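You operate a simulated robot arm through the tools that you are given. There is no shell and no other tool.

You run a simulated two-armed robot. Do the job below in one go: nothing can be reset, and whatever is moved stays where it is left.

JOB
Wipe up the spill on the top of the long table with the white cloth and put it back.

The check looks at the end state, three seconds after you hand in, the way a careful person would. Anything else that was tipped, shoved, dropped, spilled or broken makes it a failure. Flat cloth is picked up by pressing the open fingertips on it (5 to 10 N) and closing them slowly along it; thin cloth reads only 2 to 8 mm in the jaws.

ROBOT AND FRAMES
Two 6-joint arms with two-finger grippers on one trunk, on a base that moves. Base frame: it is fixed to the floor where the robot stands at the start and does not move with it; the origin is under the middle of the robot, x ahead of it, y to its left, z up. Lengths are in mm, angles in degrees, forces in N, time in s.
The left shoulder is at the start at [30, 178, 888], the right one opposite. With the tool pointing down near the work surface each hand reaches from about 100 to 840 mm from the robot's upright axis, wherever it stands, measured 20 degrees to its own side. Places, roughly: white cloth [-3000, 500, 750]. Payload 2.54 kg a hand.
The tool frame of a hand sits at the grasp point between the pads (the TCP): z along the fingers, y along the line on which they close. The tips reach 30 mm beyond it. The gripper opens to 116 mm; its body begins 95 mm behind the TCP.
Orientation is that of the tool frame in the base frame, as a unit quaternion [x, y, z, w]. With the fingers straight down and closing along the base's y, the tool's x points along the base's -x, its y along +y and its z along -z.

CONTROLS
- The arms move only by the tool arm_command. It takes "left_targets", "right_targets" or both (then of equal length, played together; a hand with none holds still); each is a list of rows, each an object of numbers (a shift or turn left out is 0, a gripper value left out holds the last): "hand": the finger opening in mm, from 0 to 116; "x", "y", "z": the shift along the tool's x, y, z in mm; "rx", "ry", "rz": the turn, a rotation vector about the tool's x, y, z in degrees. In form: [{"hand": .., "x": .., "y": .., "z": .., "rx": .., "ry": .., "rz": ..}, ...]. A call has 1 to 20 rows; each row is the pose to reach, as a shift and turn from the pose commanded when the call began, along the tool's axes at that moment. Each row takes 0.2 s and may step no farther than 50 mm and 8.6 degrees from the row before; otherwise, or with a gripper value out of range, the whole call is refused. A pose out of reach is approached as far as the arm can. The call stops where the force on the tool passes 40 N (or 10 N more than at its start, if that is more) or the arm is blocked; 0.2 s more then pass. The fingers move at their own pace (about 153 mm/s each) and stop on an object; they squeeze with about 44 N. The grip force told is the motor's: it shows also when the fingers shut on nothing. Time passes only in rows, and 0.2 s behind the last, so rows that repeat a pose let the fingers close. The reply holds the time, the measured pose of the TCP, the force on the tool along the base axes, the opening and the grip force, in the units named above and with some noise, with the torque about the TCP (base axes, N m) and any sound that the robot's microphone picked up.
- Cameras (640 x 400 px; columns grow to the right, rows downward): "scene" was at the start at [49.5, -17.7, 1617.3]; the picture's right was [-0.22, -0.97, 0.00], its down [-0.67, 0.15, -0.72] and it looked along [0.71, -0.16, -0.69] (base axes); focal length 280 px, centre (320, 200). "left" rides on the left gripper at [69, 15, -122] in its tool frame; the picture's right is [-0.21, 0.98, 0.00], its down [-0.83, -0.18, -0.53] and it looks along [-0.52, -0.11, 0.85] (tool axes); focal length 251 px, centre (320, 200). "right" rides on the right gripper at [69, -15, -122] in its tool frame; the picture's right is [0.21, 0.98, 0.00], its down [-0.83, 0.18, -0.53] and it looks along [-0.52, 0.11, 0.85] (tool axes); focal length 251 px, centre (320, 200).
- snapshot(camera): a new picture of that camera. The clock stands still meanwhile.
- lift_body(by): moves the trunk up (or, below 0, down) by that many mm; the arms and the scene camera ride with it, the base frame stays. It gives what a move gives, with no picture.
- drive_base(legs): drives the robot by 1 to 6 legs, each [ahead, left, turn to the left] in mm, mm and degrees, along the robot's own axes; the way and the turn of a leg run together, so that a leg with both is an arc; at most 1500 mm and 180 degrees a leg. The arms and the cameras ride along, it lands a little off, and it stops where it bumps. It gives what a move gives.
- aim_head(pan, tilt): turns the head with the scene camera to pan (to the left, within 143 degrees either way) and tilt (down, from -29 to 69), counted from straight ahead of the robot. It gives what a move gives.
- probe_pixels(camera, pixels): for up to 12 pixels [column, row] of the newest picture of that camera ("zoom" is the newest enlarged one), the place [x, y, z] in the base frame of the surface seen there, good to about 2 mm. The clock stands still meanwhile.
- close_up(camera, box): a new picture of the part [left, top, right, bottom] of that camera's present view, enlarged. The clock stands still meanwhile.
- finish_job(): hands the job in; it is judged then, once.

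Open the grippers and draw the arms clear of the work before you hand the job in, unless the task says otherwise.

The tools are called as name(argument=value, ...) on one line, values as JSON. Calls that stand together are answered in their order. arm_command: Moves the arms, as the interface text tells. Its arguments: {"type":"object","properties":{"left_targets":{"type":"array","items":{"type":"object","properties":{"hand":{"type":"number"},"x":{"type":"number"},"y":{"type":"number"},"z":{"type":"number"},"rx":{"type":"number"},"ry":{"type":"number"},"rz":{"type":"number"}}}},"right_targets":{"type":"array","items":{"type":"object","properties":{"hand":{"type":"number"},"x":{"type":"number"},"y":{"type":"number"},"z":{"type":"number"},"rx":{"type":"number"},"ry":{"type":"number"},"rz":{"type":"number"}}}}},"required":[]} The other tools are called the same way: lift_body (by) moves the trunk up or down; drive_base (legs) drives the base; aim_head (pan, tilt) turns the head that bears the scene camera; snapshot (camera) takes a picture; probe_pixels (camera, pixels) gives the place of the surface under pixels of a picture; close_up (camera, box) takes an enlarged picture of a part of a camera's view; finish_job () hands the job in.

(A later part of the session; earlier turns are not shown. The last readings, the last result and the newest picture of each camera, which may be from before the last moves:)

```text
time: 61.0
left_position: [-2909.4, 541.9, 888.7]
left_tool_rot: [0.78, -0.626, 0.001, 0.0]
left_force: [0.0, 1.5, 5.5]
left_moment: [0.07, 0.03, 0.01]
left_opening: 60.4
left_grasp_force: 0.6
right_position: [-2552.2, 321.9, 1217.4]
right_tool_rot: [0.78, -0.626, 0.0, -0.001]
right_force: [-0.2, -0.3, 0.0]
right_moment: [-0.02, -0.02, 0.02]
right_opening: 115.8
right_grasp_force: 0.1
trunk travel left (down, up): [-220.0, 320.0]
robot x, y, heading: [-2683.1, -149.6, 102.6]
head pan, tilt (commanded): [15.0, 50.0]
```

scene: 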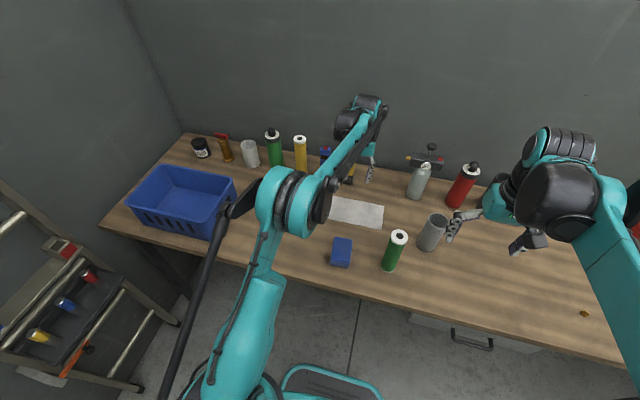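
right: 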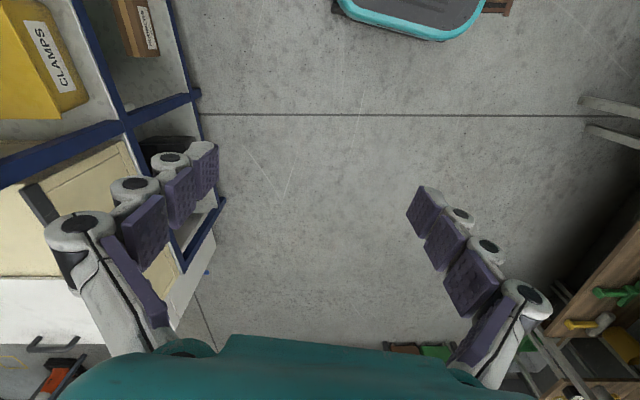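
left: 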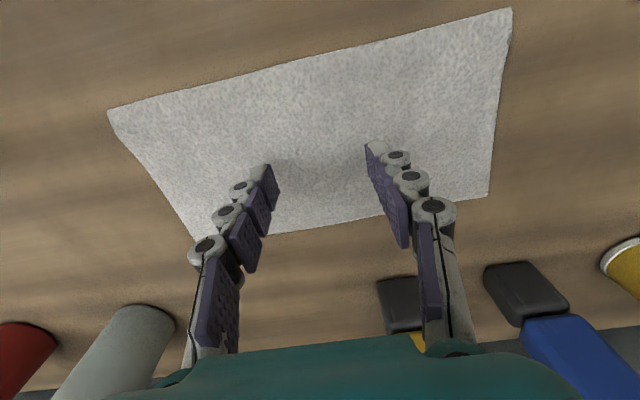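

Contact with 5.5 N. I press 0.5 mm more.

arm_command(left_targets=[{"z": 0.5}, {"z": 0.5}])

```text
time: 61.6
left_position: [-2909.3, 541.7, 890.3]
left_tool_rot: [0.78, -0.625, 0.0, -0.001]
left_force: [0.4, 1.7, 8.5]
left_moment: [0.05, 0.02, 0.0]
left_opening: 58.8
left_grasp_force: 0.1
right_position: [-2551.8, 322.7, 1217.8]
right_tool_rot: [0.78, -0.626, 0.0, 0.0]
right_force: [0.0, -0.2, -0.9]
right_moment: [0.02, -0.01, 0.02]
right_opening: 115.7
right_grasp_force: 0.2
trunk travel left (down, up): [-220.0, 320.0]
robot x, y, heading: [-2678.4, -151.4, 102.4]
head pan, tilt (commanded): [15.0, 50.0]
```

8.5 N now, in the wanted band. I begin closing slowly, about 4 mm per row, and check the force midway.

arm_command(left_targets=[{"hand": 56}, {"hand": 52}, {"hand": 48}, {"hand": 44}, {"hand": 40}])

```text
time: 62.8
left_position: [-2908.1, 540.7, 889.7]
left_tool_rot: [0.78, -0.626, 0.0, -0.001]
left_force: [0.1, 1.1, 6.2]
left_moment: [0.01, 0.0, 0.03]
left_opening: 39.7
left_grasp_force: 0.1
right_position: [-2550.8, 322.5, 1218.0]
right_tool_rot: [0.78, -0.626, 0.0, 0.0]
right_force: [0.0, 0.1, -0.2]
right_moment: [0.03, 0.0, -0.01]
right_opening: 116.5
right_grasp_force: 0.0
trunk travel left (down, up): [-220.0, 320.0]
robot x, y, heading: [-2681.6, -151.2, 102.6]
head pan, tilt (commanded): [15.0, 50.0]
```

Force is 6.2 N, fingers at 40 mm. I continue closing with a touch more pressure.

arm_command(left_targets=[{"hand": 36, "z": 0.3}, {"hand": 32, "z": 0.3}, {"hand": 28, "z": 0.3}, {"hand": 24, "z": 0.3}, {"hand": 20, "z": 0.3}])

snapshot(camera="left")

```text
time: 64.0
left_position: [-2909.6, 540.3, 889.2]
left_tool_rot: [0.78, -0.626, -0.001, 0.0]
left_force: [0.3, 0.0, 16.0]
left_moment: [0.0, -0.01, -0.02]
left_opening: 21.7
left_grasp_force: 0.1
right_position: [-2551.4, 322.2, 1217.0]
right_tool_rot: [0.78, -0.626, -0.001, -0.001]
right_force: [-0.5, -1.3, 0.2]
right_moment: [0.01, 0.0, -0.03]
right_opening: 116.1
right_grasp_force: 0.0
trunk travel left (down, up): [-220.0, 320.0]
robot x, y, heading: [-2681.5, -151.8, 102.4]
head pan, tilt (commanded): [15.0, 50.0]
```

```text
taken
```

left: 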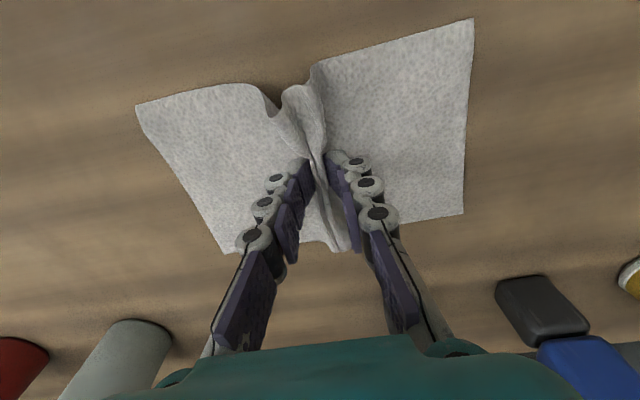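

The cloth ridge is bunching up between the tips, force 16 N. I ease up 0.6 mm and close further.

arm_command(left_targets=[{"hand": 18, "z": -0.6}, {"hand": 15, "z": -0.6}, {"hand": 12, "z": -0.6}, {"hand": 9, "z": -0.6}])

```text
time: 65.0
left_position: [-2909.5, 539.3, 889.4]
left_tool_rot: [0.78, -0.626, -0.001, 0.0]
left_force: [-2.0, 2.2, 17.8]
left_moment: [0.05, -0.01, -0.01]
left_opening: 9.8
left_grasp_force: 0.6
right_position: [-2552.7, 321.3, 1218.2]
right_tool_rot: [0.78, -0.626, -0.001, -0.001]
right_force: [-1.1, -0.8, 0.2]
right_moment: [-0.02, 0.03, 0.04]
right_opening: 116.0
right_grasp_force: 0.1
trunk travel left (down, up): [-220.0, 320.0]
robot x, y, heading: [-2680.5, -151.1, 102.3]
head pan, tilt (commanded): [15.0, 50.0]
```

Fingers at 9.8 mm, 17.8 N down. I ease by another 1 mm and close fully onto the cloth.

arm_command(left_targets=[{"hand": 7, "z": -1}, {"hand": 4, "z": -1}, {"hand": 1, "z": -1}, {"hand": 0, "z": -1}, {"hand": 0, "z": -1}])

snapshot(camera="left")

```text
time: 66.2
left_position: [-2908.3, 541.4, 890.8]
left_tool_rot: [0.779, -0.626, 0.0, 0.0]
left_force: [0.4, 2.6, 9.3]
left_moment: [0.05, 0.0, -0.02]
left_opening: 3.3
left_grasp_force: 32.4
right_position: [-2552.6, 322.2, 1218.1]
right_tool_rot: [0.78, -0.626, 0.0, 0.0]
right_force: [-0.3, -0.1, -0.5]
right_moment: [0.01, 0.0, 0.01]
right_opening: 116.2
right_grasp_force: 0.1
trunk travel left (down, up): [-220.0, 320.0]
robot x, y, heading: [-2684.1, -152.5, 102.6]
head pan, tilt (commanded): [15.0, 50.0]
```

```text
taken
```

left: 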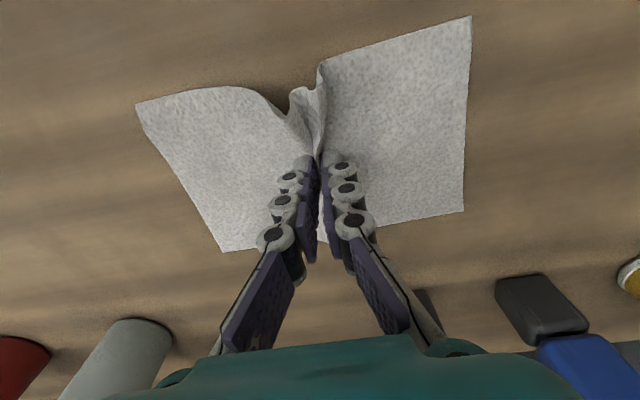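

The jaws read 3.3 mm at 32 N, with the cloth pinched at its middle. I lift 120 mm gently and check.

arm_command(left_targets=[{"z": -5, "hand": 0}, {"z": -15}, {"z": -35}, {"z": -60}, {"z": -90}, {"z": -120}, {"z": -120}])

snapshot(camera="left")

snapshot(camera="scene")

```text
time: 67.8
left_position: [-2907.7, 540.5, 1008.7]
left_tool_rot: [0.78, -0.626, 0.0, -0.001]
left_force: [-0.8, -0.1, 3.5]
left_moment: [-0.03, 0.0, -0.03]
left_opening: 2.4
left_grasp_force: 34.6
right_position: [-2553.1, 322.8, 1216.6]
right_tool_rot: [0.78, -0.626, 0.0, 0.001]
right_force: [0.1, 0.1, -0.3]
right_moment: [0.0, 0.0, 0.0]
right_opening: 115.9
right_grasp_force: 0.0
trunk travel left (down, up): [-220.0, 320.0]
robot x, y, heading: [-2680.6, -149.6, 102.3]
head pan, tilt (commanded): [15.0, 50.0]
```

```text
taken
```

left: 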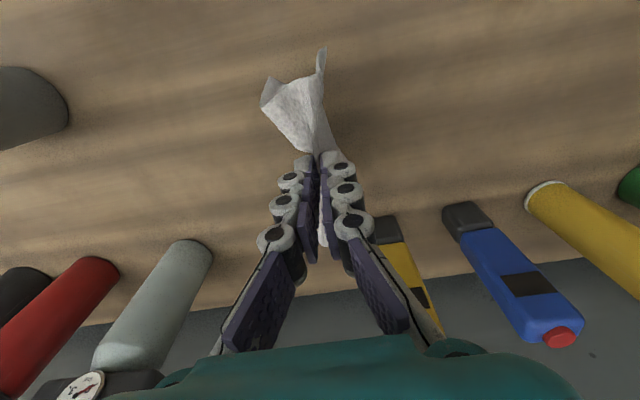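

```text
taken
```

scene: 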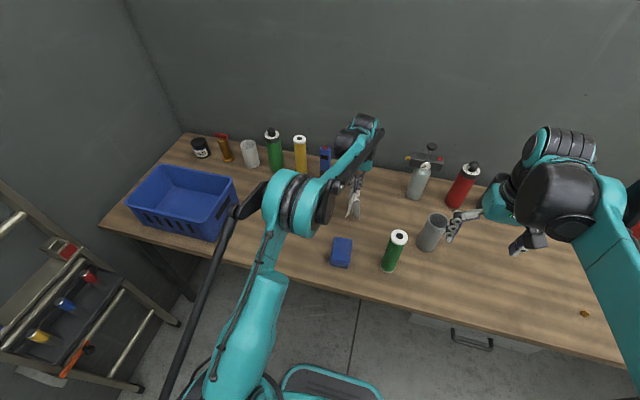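

The cloth hangs from the pinch about 100 mm down. I lift a bit more and carry it over the puddle centre (shift x +97, y +278).

arm_command(left_targets=[{"z": -35, "hand": 0}, {"z": -35, "x": 12, "y": 35}, {"z": -35, "x": 25, "y": 71}, {"z": -35, "x": 39, "y": 111}, {"z": -35, "x": 53, "y": 151}, {"z": -35, "x": 67, "y": 191}, {"z": -35, "x": 81, "y": 231}, {"z": -35, "x": 92, "y": 262}, {"z": -35, "x": 97.4, "y": 278}, {"z": -35, "x": 97.4, "y": 278}])

snapshot(camera="left")

snapshot(camera="scene")

```text
time: 70.0
left_position: [-3158.4, 384.4, 1043.8]
left_tool_rot: [0.78, -0.626, 0.0, 0.001]
left_force: [-2.1, -0.6, 0.0]
left_moment: [0.05, -0.27, -0.04]
left_opening: 3.5
left_grasp_force: 37.7
right_position: [-2552.2, 323.4, 1218.6]
right_tool_rot: [0.78, -0.626, 0.0, 0.0]
right_force: [-0.3, -0.2, 0.4]
right_moment: [0.04, 0.03, -0.02]
right_opening: 115.8
right_grasp_force: 0.1
trunk travel left (down, up): [-220.0, 320.0]
robot x, y, heading: [-2683.9, -153.7, 102.3]
head pan, tilt (commanded): [15.0, 50.0]
```

```text
taken
```

left: 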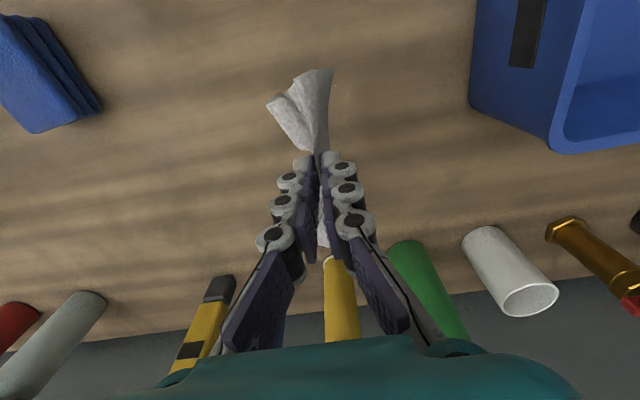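

```text
taken
```

scene: 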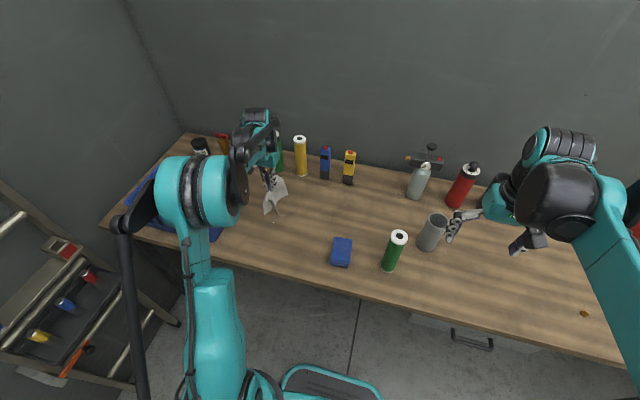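

The cloth hangs over the puddle. I lower to just above contact (TCP ~903), letting the flaps fold under the tips.

arm_command(left_targets=[{"z": 30}, {"z": 55}, {"z": 75}, {"z": 90}, {"z": 105}, {"z": 120}, {"z": 132}, {"z": 140}])

snapshot(camera="left")

close_up(camera="scene", box=[190, 120, 350, 250])

```text
time: 71.8
left_position: [-3161.5, 388.5, 906.5]
left_tool_rot: [0.78, -0.626, 0.0, -0.001]
left_force: [0.2, -0.3, 2.0]
left_moment: [-0.03, -0.02, 0.02]
left_opening: 3.4
left_grasp_force: 36.8
right_position: [-2551.3, 322.7, 1217.6]
right_tool_rot: [0.78, -0.626, 0.0, 0.0]
right_force: [-0.4, -0.5, -0.6]
right_moment: [-0.01, 0.01, -0.01]
right_opening: 116.0
right_grasp_force: 0.1
trunk travel left (down, up): [-220.0, 320.0]
robot x, y, heading: [-2682.5, -149.1, 102.3]
head pan, tilt (commanded): [15.0, 50.0]
```

```text
taken
```

left: 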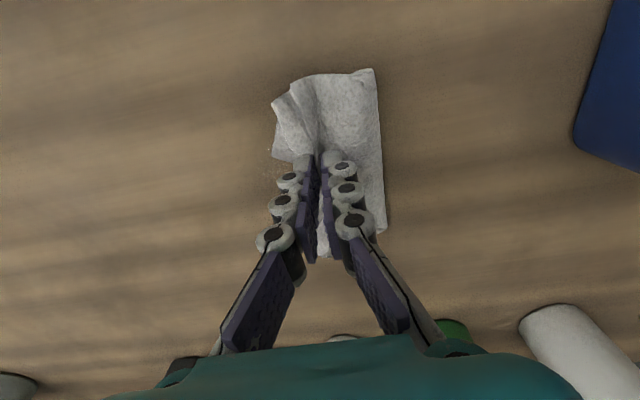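

```text
3.08 times, centred on (270, 185) of scene
```

zoom: 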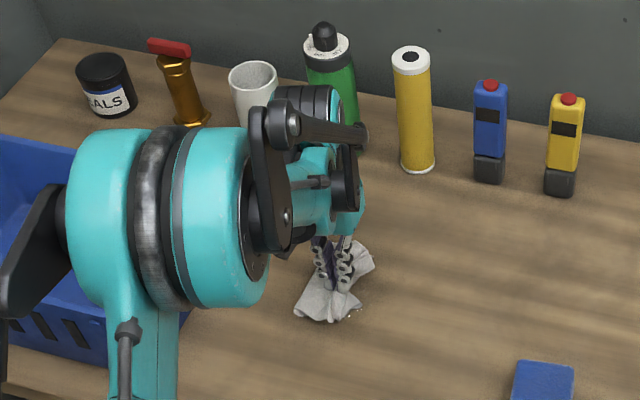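

The cloth is folding onto the puddle, 2 N. I continue down in fine steps till the tips press.

arm_command(left_targets=[{"z": 3}, {"z": 6}, {"z": 9}])

```text
time: 72.6
left_position: [-3160.0, 388.1, 897.6]
left_tool_rot: [0.78, -0.626, 0.0, 0.0]
left_force: [0.8, -0.2, -2.6]
left_moment: [-0.04, -0.07, 0.03]
left_opening: 2.9
left_grasp_force: 29.7
right_position: [-2553.7, 323.1, 1217.6]
right_tool_rot: [0.779, -0.627, 0.0, 0.0]
right_force: [-0.2, -0.4, -0.2]
right_moment: [-0.01, 0.01, 0.01]
right_opening: 116.1
right_grasp_force: 0.1
trunk travel left (down, up): [-220.0, 320.0]
robot x, y, heading: [-2685.0, -153.9, 102.6]
head pan, tilt (commanded): [15.0, 50.0]
```

No firm contact yet at 897; further down in 1.5 mm steps.

arm_command(left_targets=[{"z": 1.5}, {"z": 3}, {"z": 4}])

```text
time: 73.4
left_position: [-3160.5, 387.9, 893.2]
left_tool_rot: [0.78, -0.626, 0.0, 0.0]
left_force: [0.3, 1.0, 13.6]
left_moment: [0.09, -0.03, 0.01]
left_opening: 1.9
left_grasp_force: 31.7
right_position: [-2552.1, 323.0, 1217.3]
right_tool_rot: [0.779, -0.627, 0.001, -0.001]
right_force: [0.1, -0.2, 0.1]
right_moment: [0.02, -0.02, 0.01]
right_opening: 116.3
right_grasp_force: 0.1
trunk travel left (down, up): [-220.0, 320.0]
robot x, y, heading: [-2681.3, -149.8, 102.7]
head pan, tilt (commanded): [15.0, 50.0]
```

13.6 N, a bit firm; I ease 1 mm and make a first pair of strokes left and right over the puddle's middle.

arm_command(left_targets=[{"z": -1, "hand": 0}, {"z": -1, "y": 12}, {"z": -1, "y": 26}, {"z": -1, "y": 40}, {"z": -1, "y": 52}, {"z": -1, "y": 40}, {"z": -1, "y": 25}, {"z": -1, "y": 10}, {"z": -1, "y": -5}, {"z": -1, "y": -20}, {"z": -1, "y": -35}, {"z": -1, "y": -50}])

snapshot(camera="left")

```text
time: 76.0
left_position: [-3110.1, 398.7, 894.0]
left_tool_rot: [0.78, -0.626, 0.001, -0.001]
left_force: [1.1, -0.1, 2.1]
left_moment: [0.0, 0.03, 0.0]
left_opening: 5.8
left_grasp_force: 31.8
right_position: [-2550.9, 323.3, 1217.3]
right_tool_rot: [0.78, -0.626, 0.0, 0.0]
right_force: [0.6, -0.3, 0.1]
right_moment: [-0.01, 0.03, 0.01]
right_opening: 115.9
right_grasp_force: 0.1
trunk travel left (down, up): [-220.0, 320.0]
robot x, y, heading: [-2684.6, -151.6, 102.5]
head pan, tilt (commanded): [15.0, 50.0]
```

```text
taken
```

left: 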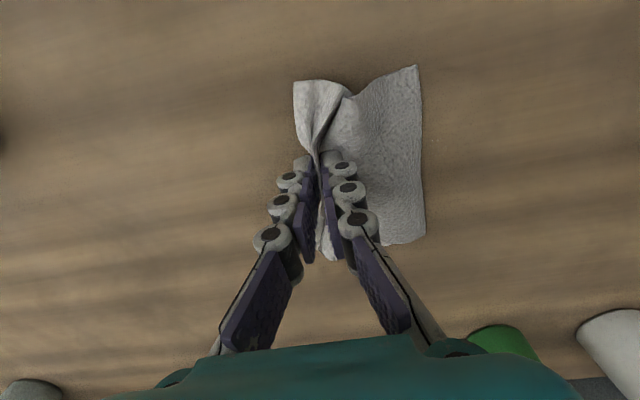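

The cloth follows well, but pressure is down to 2 N; I press 0.8 mm more and run strokes over the near side and then the far side of the puddle.

arm_command(left_targets=[{"z": 0.8, "x": 8}, {"z": 0.8, "x": 18, "y": 4}, {"z": 0.8, "x": 20, "y": 18}, {"z": 0.8, "x": 20, "y": 32}, {"z": 0.8, "x": 20, "y": 46}, {"z": 0.8, "x": 20, "y": 60}, {"z": 0.8, "x": 20, "y": 74}, {"z": 0.8, "x": 20, "y": 88}, {"z": 0.8, "x": 20, "y": 100}, {"z": 0.8, "x": 8, "y": 104}, {"z": 0.8, "x": -6, "y": 104}, {"z": 0.8, "x": -18, "y": 100}, {"z": 0.8, "x": -20, "y": 86}, {"z": 0.8, "x": -20, "y": 72}, {"z": 0.8, "x": -20, "y": 58}, {"z": 0.8, "x": -20, "y": 44}, {"z": 0.8, "x": -20, "y": 30}, {"z": 0.8, "x": -20, "y": 16}, {"z": 0.8, "x": -20, "y": 2}])

snapshot(camera="left")

```text
time: 80.0
left_position: [-3117.1, 416.6, 892.5]
left_tool_rot: [0.78, -0.625, 0.0, -0.001]
left_force: [-1.9, 4.4, 0.4]
left_moment: [0.08, 0.07, -0.03]
left_opening: 5.2
left_grasp_force: 39.2
right_position: [-2551.2, 322.0, 1217.2]
right_tool_rot: [0.78, -0.626, 0.001, 0.0]
right_force: [0.1, -0.1, -0.2]
right_moment: [0.01, 0.0, 0.04]
right_opening: 115.9
right_grasp_force: 0.0
trunk travel left (down, up): [-220.0, 320.0]
robot x, y, heading: [-2681.5, -149.8, 102.4]
head pan, tilt (commanded): [15.0, 50.0]
```

```text
taken
```

left: 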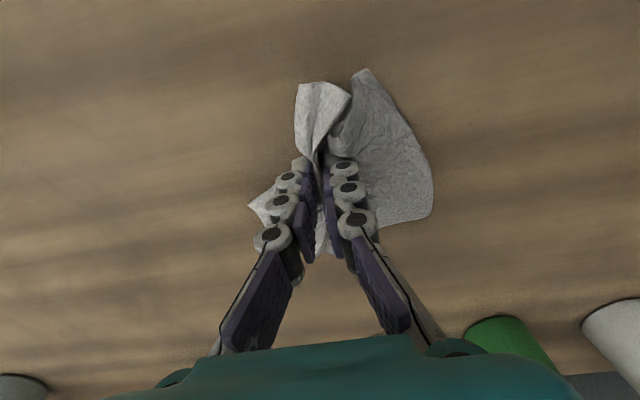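

The right flap has turned darker (wet), so it soaks. Vertical force is near 0, so I press 1.5 mm more and stroke again across the middle.

arm_command(left_targets=[{"z": 0.8, "x": 5, "y": 2}, {"z": 1.2, "x": 12, "y": 4}])

```text
time: 80.6
left_position: [-3118.4, 404.8, 891.2]
left_tool_rot: [0.78, -0.626, 0.0, 0.0]
left_force: [-3.5, 1.8, 6.9]
left_moment: [-0.13, 0.44, -0.04]
left_opening: 2.8
left_grasp_force: 29.9
right_position: [-2551.4, 321.0, 1217.9]
right_tool_rot: [0.78, -0.626, 0.0, 0.0]
right_force: [-0.1, -0.5, 0.0]
right_moment: [0.01, -0.01, 0.02]
right_opening: 115.9
right_grasp_force: 0.1
trunk travel left (down, up): [-220.0, 320.0]
robot x, y, heading: [-2679.3, -154.0, 102.5]
head pan, tilt (commanded): [15.0, 50.0]
```

6.9 N now. I run strokes leftward and back at this pressure.

arm_command(left_targets=[{"y": 12}, {"y": 25}, {"y": 38}, {"y": 51}, {"y": 64}, {"y": 77}, {"y": 90}, {"y": 98, "x": 6}, {"y": 98, "x": 18}, {"y": 90, "x": 28}, {"y": 77, "x": 28}, {"y": 64, "x": 28}, {"y": 51, "x": 28}, {"y": 38, "x": 28}, {"y": 25, "x": 28}, {"y": 12, "x": 28}, {"y": -2, "x": 28}, {"y": -12, "x": 28}])

snapshot(camera="left")

```text
time: 84.4
left_position: [-3099.3, 379.0, 892.1]
left_tool_rot: [0.779, -0.627, 0.0, 0.001]
left_force: [0.5, -0.2, 0.7]
left_moment: [-0.01, -0.01, 0.07]
left_opening: 3.5
left_grasp_force: 30.2
right_position: [-2552.2, 322.4, 1217.7]
right_tool_rot: [0.78, -0.626, 0.0, 0.0]
right_force: [0.4, -0.2, 0.2]
right_moment: [0.0, -0.01, 0.02]
right_opening: 116.1
right_grasp_force: 0.1
trunk travel left (down, up): [-220.0, 320.0]
robot x, y, heading: [-2682.2, -156.0, 102.5]
head pan, tilt (commanded): [15.0, 50.0]
```

```text
taken
```

left: 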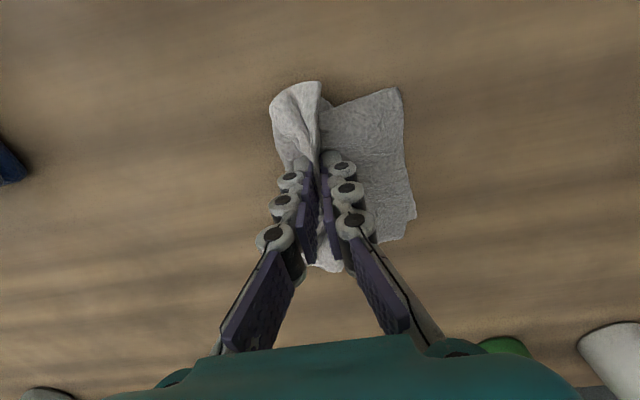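

I lift the cloth and back the hand off to the right and toward me to inspect the puddle area.

arm_command(left_targets=[{"z": -10}, {"z": -35}, {"z": -70, "x": 10, "y": -5}, {"z": -105, "x": 40, "y": -20}, {"z": -140, "x": 70, "y": -40}, {"z": -140, "x": 110, "y": -60}, {"z": -140, "x": 130, "y": -60}, {"z": -140, "x": 130, "y": -60}])

snapshot(camera="left")

close_up(camera="scene", box=[200, 150, 360, 260])

```text
refused: row 5 steps farther than a row can; nothing moved
```

```text
taken
```

left: 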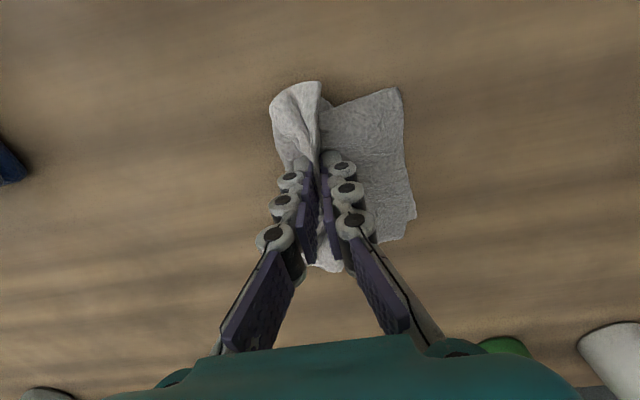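

```text
3.64 times, centred on (280, 205) of scene
```

zoom: 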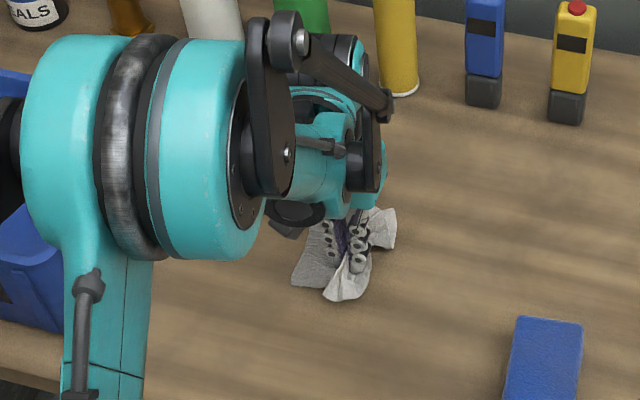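

A row step was too long, so nothing moved; I repeat the lift with smaller steps.

arm_command(left_targets=[{"z": -10}, {"z": -35}, {"z": -70, "x": 5}, {"z": -105, "x": 25, "y": -10}, {"z": -135, "x": 50, "y": -25}, {"z": -140, "x": 85, "y": -45}, {"z": -140, "x": 120, "y": -60}, {"z": -140, "x": 130, "y": -60}, {"z": -140, "x": 130, "y": -60}])

snapshot(camera="left")

close_up(camera="left", box=[340, 130, 500, 260])

```text
time: 86.4
left_position: [-3013.8, 265.2, 1030.5]
left_tool_rot: [0.78, -0.626, 0.0, -0.001]
left_force: [-3.0, 0.0, 6.5]
left_moment: [0.05, 0.22, -0.02]
left_opening: 1.8
left_grasp_force: 32.4
right_position: [-2551.9, 322.2, 1217.3]
right_tool_rot: [0.78, -0.626, 0.0, 0.0]
right_force: [-0.3, 0.2, -0.7]
right_moment: [-0.03, 0.0, -0.01]
right_opening: 116.0
right_grasp_force: 0.2
trunk travel left (down, up): [-220.0, 320.0]
robot x, y, heading: [-2686.7, -151.5, 102.6]
head pan, tilt (commanded): [15.0, 50.0]
```

```text
taken
```

left: 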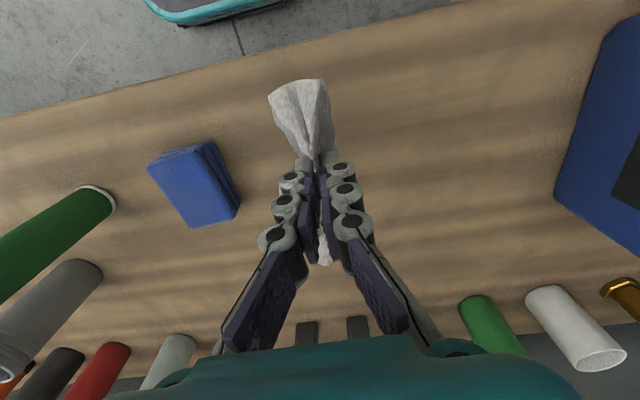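

```text
3.08 times, centred on (420, 195) of left
```

zoom: 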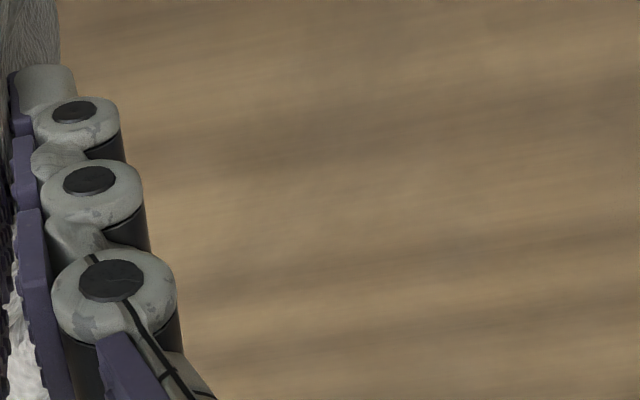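

No glints or rim show in the area. I probe some pixels to be sure the former puddle spot is within this view, and enlarge more.

probe_pixels(camera="left", pixels=[[420, 195], [450, 180], [430, 210], [400, 190], [470, 200]])

close_up(camera="left", box=[380, 120, 540, 220])

close_up(camera="left", box=[370, 190, 530, 290])

```text
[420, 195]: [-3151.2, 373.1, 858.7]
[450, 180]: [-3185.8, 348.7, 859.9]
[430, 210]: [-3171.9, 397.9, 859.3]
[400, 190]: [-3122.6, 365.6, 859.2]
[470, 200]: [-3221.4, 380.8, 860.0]
```

```text
4.00 times, centred on (460, 170) of left
```

zoom: 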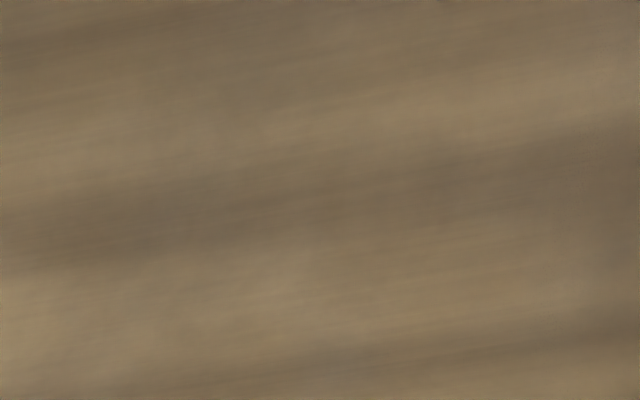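

```text
4.00 times, centred on (450, 240) of left
```

zoom: 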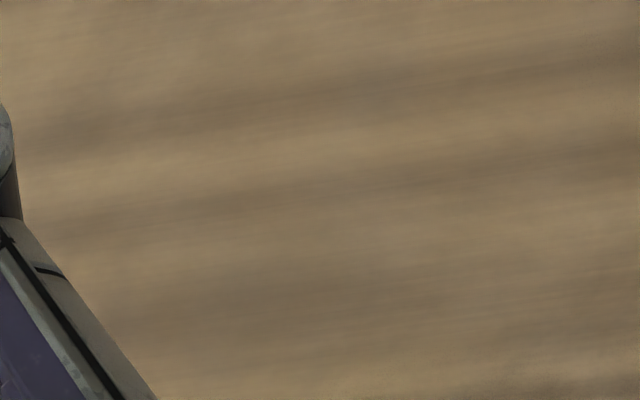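

The former puddle spot (pixels ~(430,200)) looks clean. To be sure, I raise the hand to the earlier viewpoint (z≈1208), from which the glints were seen at (410,147), and compare.

arm_command(left_targets=[{"z": -40, "x": 5, "y": -10}, {"z": -80, "x": 10, "y": -20}, {"z": -120, "x": 15, "y": -30}, {"z": -160, "x": 18, "y": -38}, {"z": -178, "x": 18, "y": -38}, {"z": -178, "x": 18, "y": -38}])

snapshot(camera="left")

close_up(camera="left", box=[360, 110, 480, 185])

close_up(camera="scene", box=[200, 150, 360, 260])

```text
time: 87.8
left_position: [-2977.2, 256.2, 1207.4]
left_tool_rot: [0.78, -0.625, 0.0, 0.001]
left_force: [-0.8, 0.4, -0.3]
left_moment: [0.0, 0.01, -0.05]
left_opening: 4.3
left_grasp_force: 31.4
right_position: [-2552.3, 321.4, 1217.7]
right_tool_rot: [0.78, -0.625, -0.001, 0.0]
right_force: [0.7, 0.4, -0.1]
right_moment: [0.0, 0.01, 0.0]
right_opening: 115.8
right_grasp_force: 0.1
trunk travel left (down, up): [-220.0, 320.0]
robot x, y, heading: [-2682.3, -155.4, 102.1]
head pan, tilt (commanded): [15.0, 50.0]
```

```text
taken
```

left: 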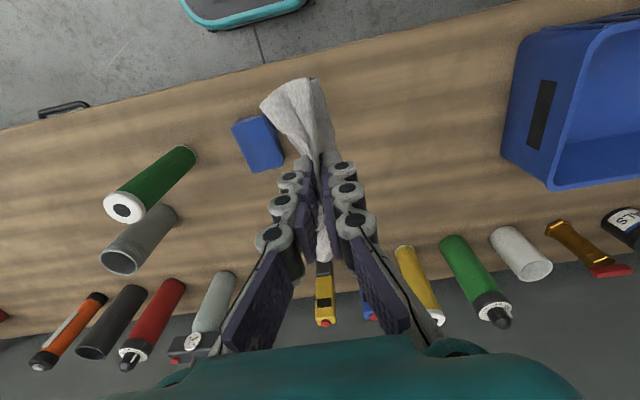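

```text
5.33 times, centred on (420, 148) of left
```

zoom: 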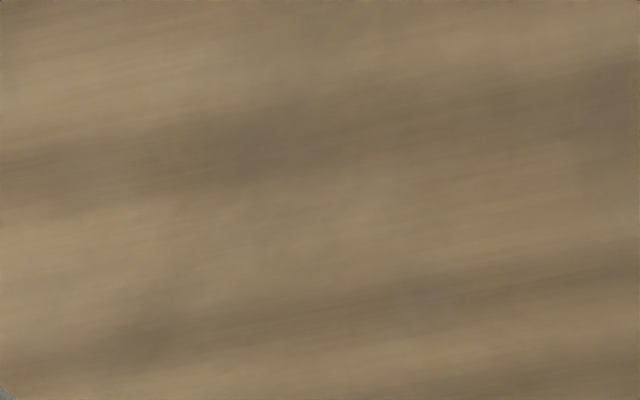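

```text
3.64 times, centred on (280, 205) of scene
```

zoom: 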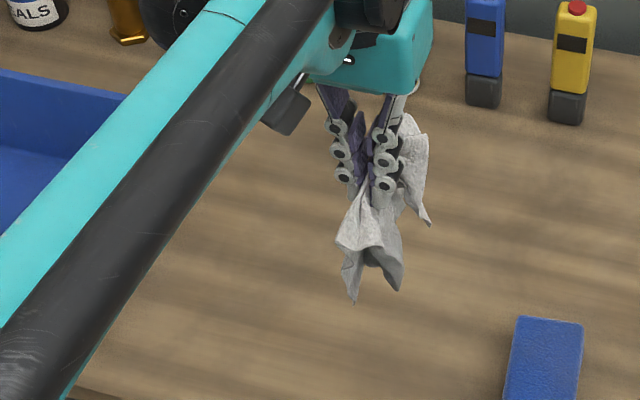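

From the same viewpoint the wood is clean: no glints at (410,147). Now I carry the cloth back above its original place (pinch point (-2909, 541)).

arm_command(left_targets=[{"x": -38, "y": -18, "hand": 0}, {"x": -76, "y": -37}, {"x": -114, "y": -55}, {"x": -152, "y": -74}, {"x": -190, "y": -92}, {"x": -228, "y": -111}, {"x": -263.6, "y": -128}, {"x": -263.6, "y": -128, "z": 45}, {"x": -263.6, "y": -128, "z": 90}, {"x": -263.6, "y": -128, "z": 135}, {"x": -263.6, "y": -128, "z": 165}, {"x": -263.6, "y": -128, "z": 165}])

snapshot(camera="left")

close_up(camera="scene", box=[280, 120, 440, 270])

```text
time: 90.4
left_position: [-2901.6, 542.9, 1042.3]
left_tool_rot: [0.78, -0.626, 0.0, 0.0]
left_force: [0.3, -0.6, 0.7]
left_moment: [0.02, -0.05, 0.01]
left_opening: 4.8
left_grasp_force: 30.3
right_position: [-2551.4, 322.4, 1217.5]
right_tool_rot: [0.78, -0.626, 0.0, 0.0]
right_force: [-0.1, -0.3, -0.7]
right_moment: [0.03, 0.03, 0.0]
right_opening: 116.0
right_grasp_force: 0.1
trunk travel left (down, up): [-220.0, 320.0]
robot x, y, heading: [-2685.1, -150.8, 102.6]
head pan, tilt (commanded): [15.0, 50.0]
```

```text
taken
```

left: 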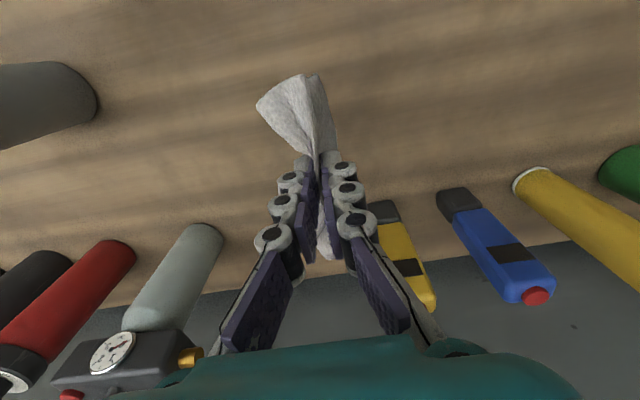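

```text
2.67 times, centred on (360, 195) of scene
```

zoom: 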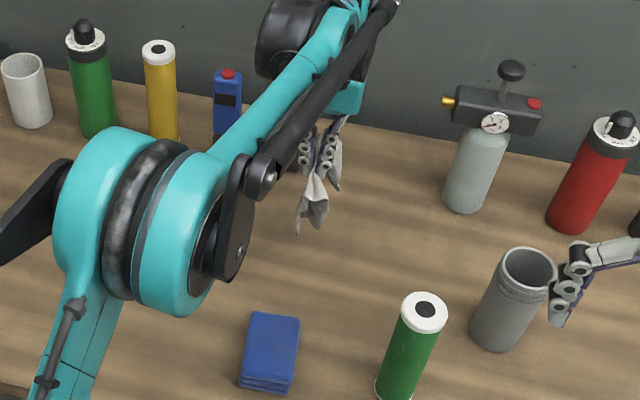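

The cloth hangs above its old spot. I shift 7 mm left to match and lower it slowly to let the flaps settle.

arm_command(left_targets=[{"y": 7, "z": 20}, {"y": 7, "z": 40}, {"y": 7, "z": 55}, {"y": 7, "z": 65}, {"y": 7, "z": 75}, {"y": 7, "z": 85}, {"y": 7, "z": 95}, {"y": 7, "z": 105}, {"y": 7, "z": 115}, {"y": 7, "z": 125}, {"y": 7, "z": 135}, {"y": 7, "z": 142}])

snapshot(camera="left")

close_up(camera="scene", box=[280, 120, 440, 270])

```text
time: 93.0
left_position: [-2911.9, 541.9, 902.0]
left_tool_rot: [0.78, -0.626, -0.001, 0.0]
left_force: [0.2, -0.1, -0.2]
left_moment: [0.02, -0.04, 0.04]
left_opening: 4.8
left_grasp_force: 31.1
right_position: [-2551.7, 323.0, 1217.2]
right_tool_rot: [0.78, -0.625, 0.0, 0.0]
right_force: [0.8, -0.1, 0.3]
right_moment: [-0.01, -0.03, 0.0]
right_opening: 115.8
right_grasp_force: 0.0
trunk travel left (down, up): [-220.0, 320.0]
robot x, y, heading: [-2684.2, -151.7, 102.5]
head pan, tilt (commanded): [15.0, 50.0]
```

```text
taken
```

left: 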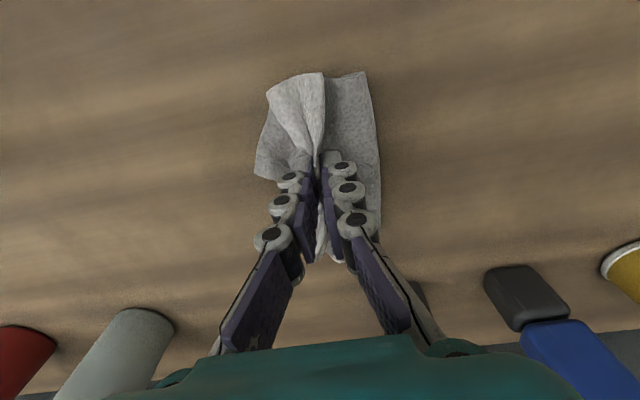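

```text
2.67 times, centred on (360, 195) of scene
```

zoom: 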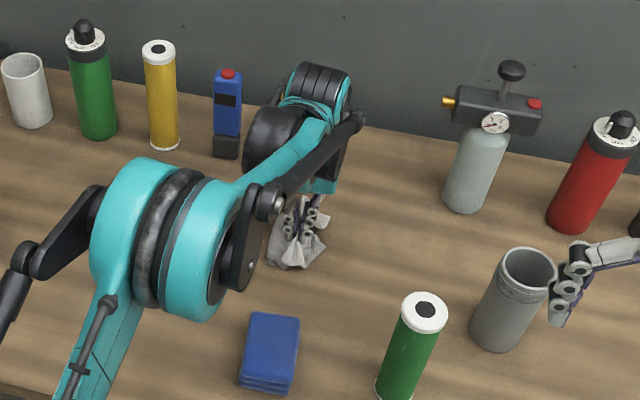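

The flaps splay to both sides. I lower to light contact, then open slowly to spread the ridge.

arm_command(left_targets=[{"z": 3}, {"z": 6}, {"z": 8}, {"z": 9.5}])

```text
time: 94.0
left_position: [-2912.3, 540.1, 892.2]
left_tool_rot: [0.779, -0.627, 0.0, 0.0]
left_force: [0.4, 0.6, 0.8]
left_moment: [-0.01, -0.01, -0.01]
left_opening: 5.6
left_grasp_force: 30.9
right_position: [-2552.2, 322.4, 1216.7]
right_tool_rot: [0.78, -0.626, 0.001, 0.0]
right_force: [0.3, -0.3, 0.1]
right_moment: [0.02, 0.01, 0.0]
right_opening: 116.0
right_grasp_force: 0.0
trunk travel left (down, up): [-220.0, 320.0]
robot x, y, heading: [-2684.5, -148.2, 103.0]
head pan, tilt (commanded): [15.0, 50.0]
```

Light touch at 892; 1 mm more to press, then open stepwise.

arm_command(left_targets=[{"z": 1}, {"z": 1.5}])

```text
time: 94.6
left_position: [-2912.2, 539.4, 891.4]
left_tool_rot: [0.78, -0.626, 0.0, 0.0]
left_force: [0.2, -0.3, 1.8]
left_moment: [0.05, 0.02, -0.01]
left_opening: 4.9
left_grasp_force: 30.6
right_position: [-2552.7, 322.9, 1216.7]
right_tool_rot: [0.78, -0.626, 0.0, 0.0]
right_force: [0.2, 0.8, 0.4]
right_moment: [-0.03, 0.05, 0.01]
right_opening: 116.1
right_grasp_force: 0.1
trunk travel left (down, up): [-220.0, 320.0]
robot x, y, heading: [-2683.4, -150.8, 102.5]
head pan, tilt (commanded): [15.0, 50.0]
```

1.8 N. I open slowly to 30 mm while pressing slightly more.

arm_command(left_targets=[{"hand": 8, "z": 0.8}, {"hand": 11, "z": 0.8}, {"hand": 14, "z": 0.9}, {"hand": 17, "z": 1.0}, {"hand": 20, "z": 1.0}, {"hand": 24, "z": 1.1}, {"hand": 28, "z": 1.2}, {"hand": 32, "z": 1.2}])

snapshot(camera="left")

```text
time: 96.4
left_position: [-2912.7, 539.8, 889.4]
left_tool_rot: [0.78, -0.625, 0.0, 0.0]
left_force: [0.9, 0.1, 3.5]
left_moment: [0.01, -0.01, 0.03]
left_opening: 34.1
left_grasp_force: 0.1
right_position: [-2551.6, 322.6, 1217.1]
right_tool_rot: [0.78, -0.626, 0.001, 0.0]
right_force: [-0.3, -0.2, 0.1]
right_moment: [0.03, 0.02, 0.0]
right_opening: 116.3
right_grasp_force: 0.0
trunk travel left (down, up): [-220.0, 320.0]
robot x, y, heading: [-2679.8, -148.5, 102.3]
head pan, tilt (commanded): [15.0, 50.0]
```

```text
taken
```

left: 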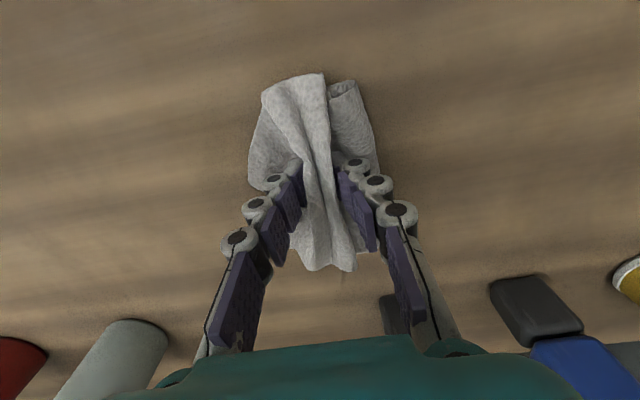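

The ridge is loosening and the tips drag the flaps outward a little. I continue opening to 70 mm with a bit more pressure.

arm_command(left_targets=[{"hand": 36, "z": 0.5}, {"hand": 40, "z": 0.6}, {"hand": 44, "z": 0.7}, {"hand": 48, "z": 0.8}, {"hand": 52, "z": 0.8}, {"hand": 56, "z": 0.9}, {"hand": 60, "z": 0.9}, {"hand": 65, "z": 1.0}, {"hand": 70, "z": 1.0}, {"hand": 76, "z": 1.0}, {"hand": 82, "z": 1.0}])

snapshot(camera="left")

```text
time: 98.8
left_position: [-2912.0, 540.5, 887.1]
left_tool_rot: [0.779, -0.626, 0.001, 0.0]
left_force: [-0.5, 0.3, -0.2]
left_moment: [0.04, -0.01, 0.02]
left_opening: 81.8
left_grasp_force: 0.0
right_position: [-2551.5, 322.4, 1216.9]
right_tool_rot: [0.78, -0.626, 0.0, 0.0]
right_force: [-0.4, 0.7, -0.9]
right_moment: [-0.01, -0.01, 0.01]
right_opening: 115.8
right_grasp_force: 0.0
trunk travel left (down, up): [-220.0, 320.0]
robot x, y, heading: [-2682.5, -150.4, 102.7]
head pan, tilt (commanded): [15.0, 50.0]
```

```text
taken
```

left: 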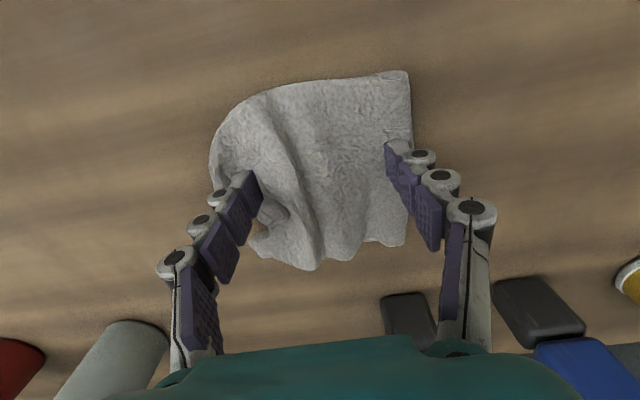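

The cloth is spread between the tips, with flaps seemingly tucked under at the sides. I raise the open hand straight up and look.

arm_command(left_targets=[{"z": -5}, {"z": -15}, {"z": -40}, {"z": -80}, {"z": -120}, {"z": -160}, {"z": -180, "x": 40}, {"z": -180, "x": 80}, {"z": -180, "x": 100}])

snapshot(camera="left")

close_up(camera="left", box=[220, 120, 420, 260])

```text
time: 100.8
left_position: [-2890.3, 442.2, 1070.2]
left_tool_rot: [0.78, -0.626, 0.001, 0.0]
left_force: [-0.1, -0.2, -0.1]
left_moment: [0.03, -0.05, 0.01]
left_opening: 81.7
left_grasp_force: 0.1
right_position: [-2551.3, 323.0, 1217.4]
right_tool_rot: [0.781, -0.625, 0.001, 0.0]
right_force: [0.5, -0.5, 0.1]
right_moment: [-0.02, 0.01, -0.02]
right_opening: 115.7
right_grasp_force: 0.0
trunk travel left (down, up): [-220.0, 320.0]
robot x, y, heading: [-2681.7, -154.4, 102.5]
head pan, tilt (commanded): [15.0, 50.0]
```

```text
taken
```

left: 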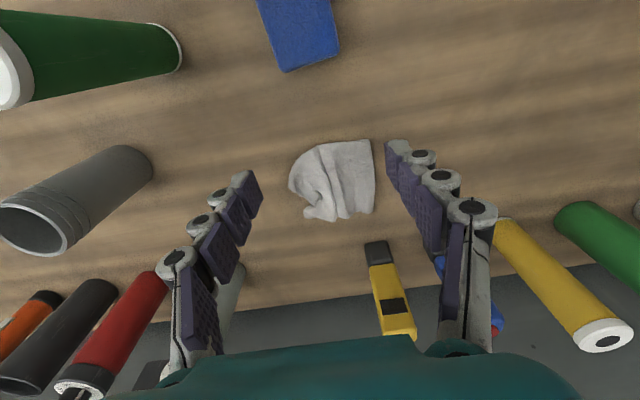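

```text
2.86 times, centred on (320, 190) of left
```

zoom: 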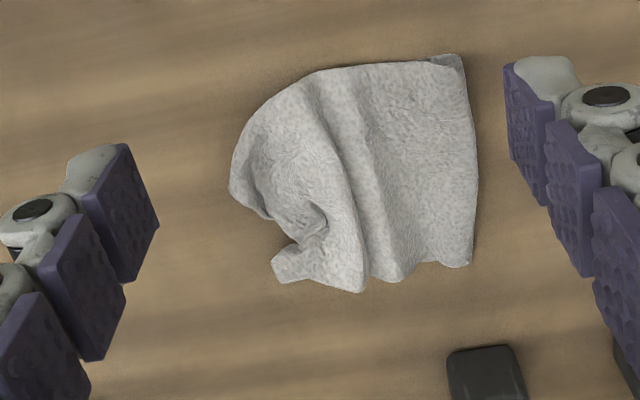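

The cloth lies at its place but with both ends tucked under. I probe its present extent before deciding on a tidy re-lay.

probe_pixels(camera="zoom", pixels=[[232, 185], [460, 60], [470, 262], [362, 290], [275, 272], [310, 80], [350, 170], [430, 160], [280, 150], [315, 240], [390, 70], [475, 190]])

```text
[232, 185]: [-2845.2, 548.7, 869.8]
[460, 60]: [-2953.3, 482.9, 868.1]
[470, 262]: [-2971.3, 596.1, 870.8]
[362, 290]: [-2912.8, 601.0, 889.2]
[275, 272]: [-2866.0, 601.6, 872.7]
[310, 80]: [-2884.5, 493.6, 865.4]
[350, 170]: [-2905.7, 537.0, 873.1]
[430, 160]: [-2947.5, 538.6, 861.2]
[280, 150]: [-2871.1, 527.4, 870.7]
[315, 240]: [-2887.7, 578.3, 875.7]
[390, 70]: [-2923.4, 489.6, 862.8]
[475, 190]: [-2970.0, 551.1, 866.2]
```

The cloth now covers u-width ~117 mm instead of 240, both ends tucked under. I will re-lay it: pinch near the straight fold on the left side (about (-2941, 542)), lift, and lay it out. First I move over there with 36 mm opening and go down close.

arm_command(left_targets=[{"hand": 36, "x": -36, "y": 10}, {"x": -72, "y": 19}, {"x": -108.8, "y": 28.6}, {"x": -108.8, "y": 28.6, "z": 45}, {"x": -108.8, "y": 28.6, "z": 90}, {"x": -108.8, "y": 28.6, "z": 130}, {"x": -108.8, "y": 28.6, "z": 155}, {"x": -108.8, "y": 28.6, "z": 165}, {"x": -108.8, "y": 28.6, "z": 165}])

snapshot(camera="left")

```text
time: 102.8
left_position: [-2942.1, 542.1, 904.5]
left_tool_rot: [0.78, -0.626, 0.0, 0.0]
left_force: [-0.2, 0.5, -0.2]
left_moment: [0.01, 0.03, -0.01]
left_opening: 36.3
left_grasp_force: 0.1
right_position: [-2551.7, 322.5, 1216.1]
right_tool_rot: [0.78, -0.625, 0.0, -0.001]
right_force: [-0.5, -0.8, 0.7]
right_moment: [0.01, 0.0, 0.01]
right_opening: 116.1
right_grasp_force: 0.0
trunk travel left (down, up): [-220.0, 320.0]
robot x, y, heading: [-2682.4, -149.6, 102.5]
head pan, tilt (commanded): [15.0, 50.0]
```

```text
taken
```

left: 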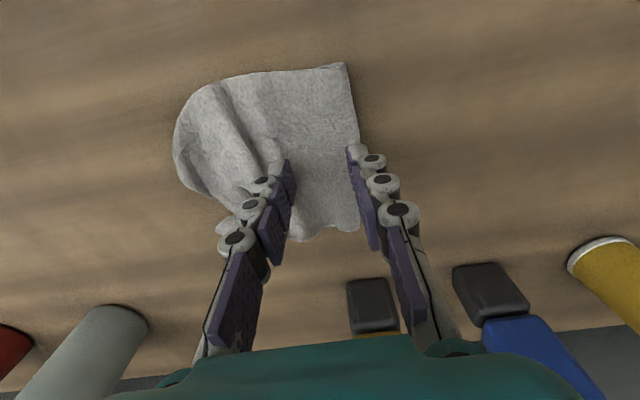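

The tips straddle the strip next to the fold. I descend to contact in fine steps.

arm_command(left_targets=[{"z": 4}, {"z": 8}, {"z": 11}, {"z": 12.5}])

```text
time: 103.8
left_position: [-2941.1, 542.6, 891.5]
left_tool_rot: [0.78, -0.626, 0.0, 0.0]
left_force: [-1.2, 0.2, 10.2]
left_moment: [-0.06, 0.27, -0.03]
left_opening: 36.9
left_grasp_force: 0.4
right_position: [-2552.7, 322.9, 1218.6]
right_tool_rot: [0.78, -0.626, 0.0, 0.0]
right_force: [0.4, -0.2, -0.2]
right_moment: [0.0, -0.03, -0.06]
right_opening: 115.8
right_grasp_force: 0.1
trunk travel left (down, up): [-220.0, 320.0]
robot x, y, heading: [-2678.8, -151.9, 102.2]
head pan, tilt (commanded): [15.0, 50.0]
```

10 N of contact. I close slowly, easing slightly as the tips extend.

arm_command(left_targets=[{"hand": 32}, {"hand": 28}, {"hand": 24, "z": -0.2}, {"hand": 20, "z": -0.5}, {"hand": 17, "z": -0.7}])

snapshot(camera="left")

```text
time: 105.0
left_position: [-2941.3, 543.5, 893.0]
left_tool_rot: [0.78, -0.626, 0.0, 0.0]
left_force: [0.3, -1.5, 1.7]
left_moment: [0.01, 0.03, 0.02]
left_opening: 16.5
left_grasp_force: 0.1
right_position: [-2552.0, 322.2, 1217.9]
right_tool_rot: [0.779, -0.627, 0.0, 0.0]
right_force: [0.8, 0.2, -0.5]
right_moment: [0.0, 0.03, 0.04]
right_opening: 115.9
right_grasp_force: 0.1
trunk travel left (down, up): [-220.0, 320.0]
robot x, y, heading: [-2684.9, -150.9, 102.5]
head pan, tilt (commanded): [15.0, 50.0]
```

```text
taken
```

left: 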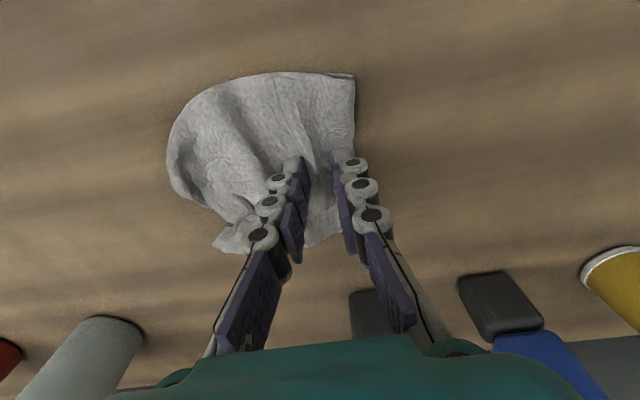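

Pressure fell to 1.7 N; I press 1.2 mm more and close on.

arm_command(left_targets=[{"z": 0.7}, {"z": 1.3}, {"hand": 14, "z": 1.3}, {"hand": 11, "z": 1.3}])

snapshot(camera="left")

```text
time: 106.0
left_position: [-2940.6, 544.0, 890.8]
left_tool_rot: [0.779, -0.627, 0.0, 0.0]
left_force: [1.1, 0.5, 4.2]
left_moment: [0.0, -0.01, -0.02]
left_opening: 10.3
left_grasp_force: 0.0
right_position: [-2552.3, 322.8, 1218.4]
right_tool_rot: [0.78, -0.626, 0.0, 0.0]
right_force: [0.6, 0.5, 0.2]
right_moment: [0.02, -0.01, 0.01]
right_opening: 116.1
right_grasp_force: 0.1
trunk travel left (down, up): [-220.0, 320.0]
robot x, y, heading: [-2680.2, -156.3, 102.4]
head pan, tilt (commanded): [15.0, 50.0]
```

```text
taken
```

left: 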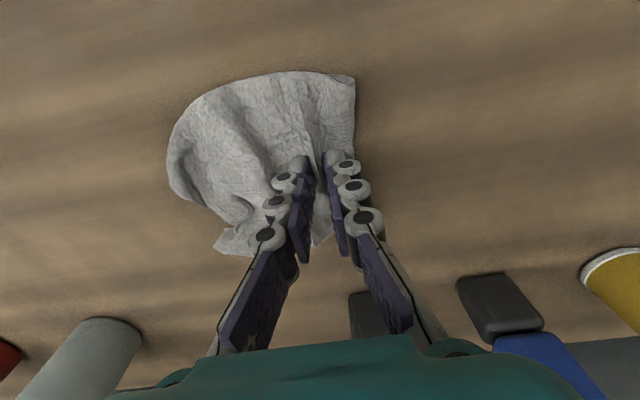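

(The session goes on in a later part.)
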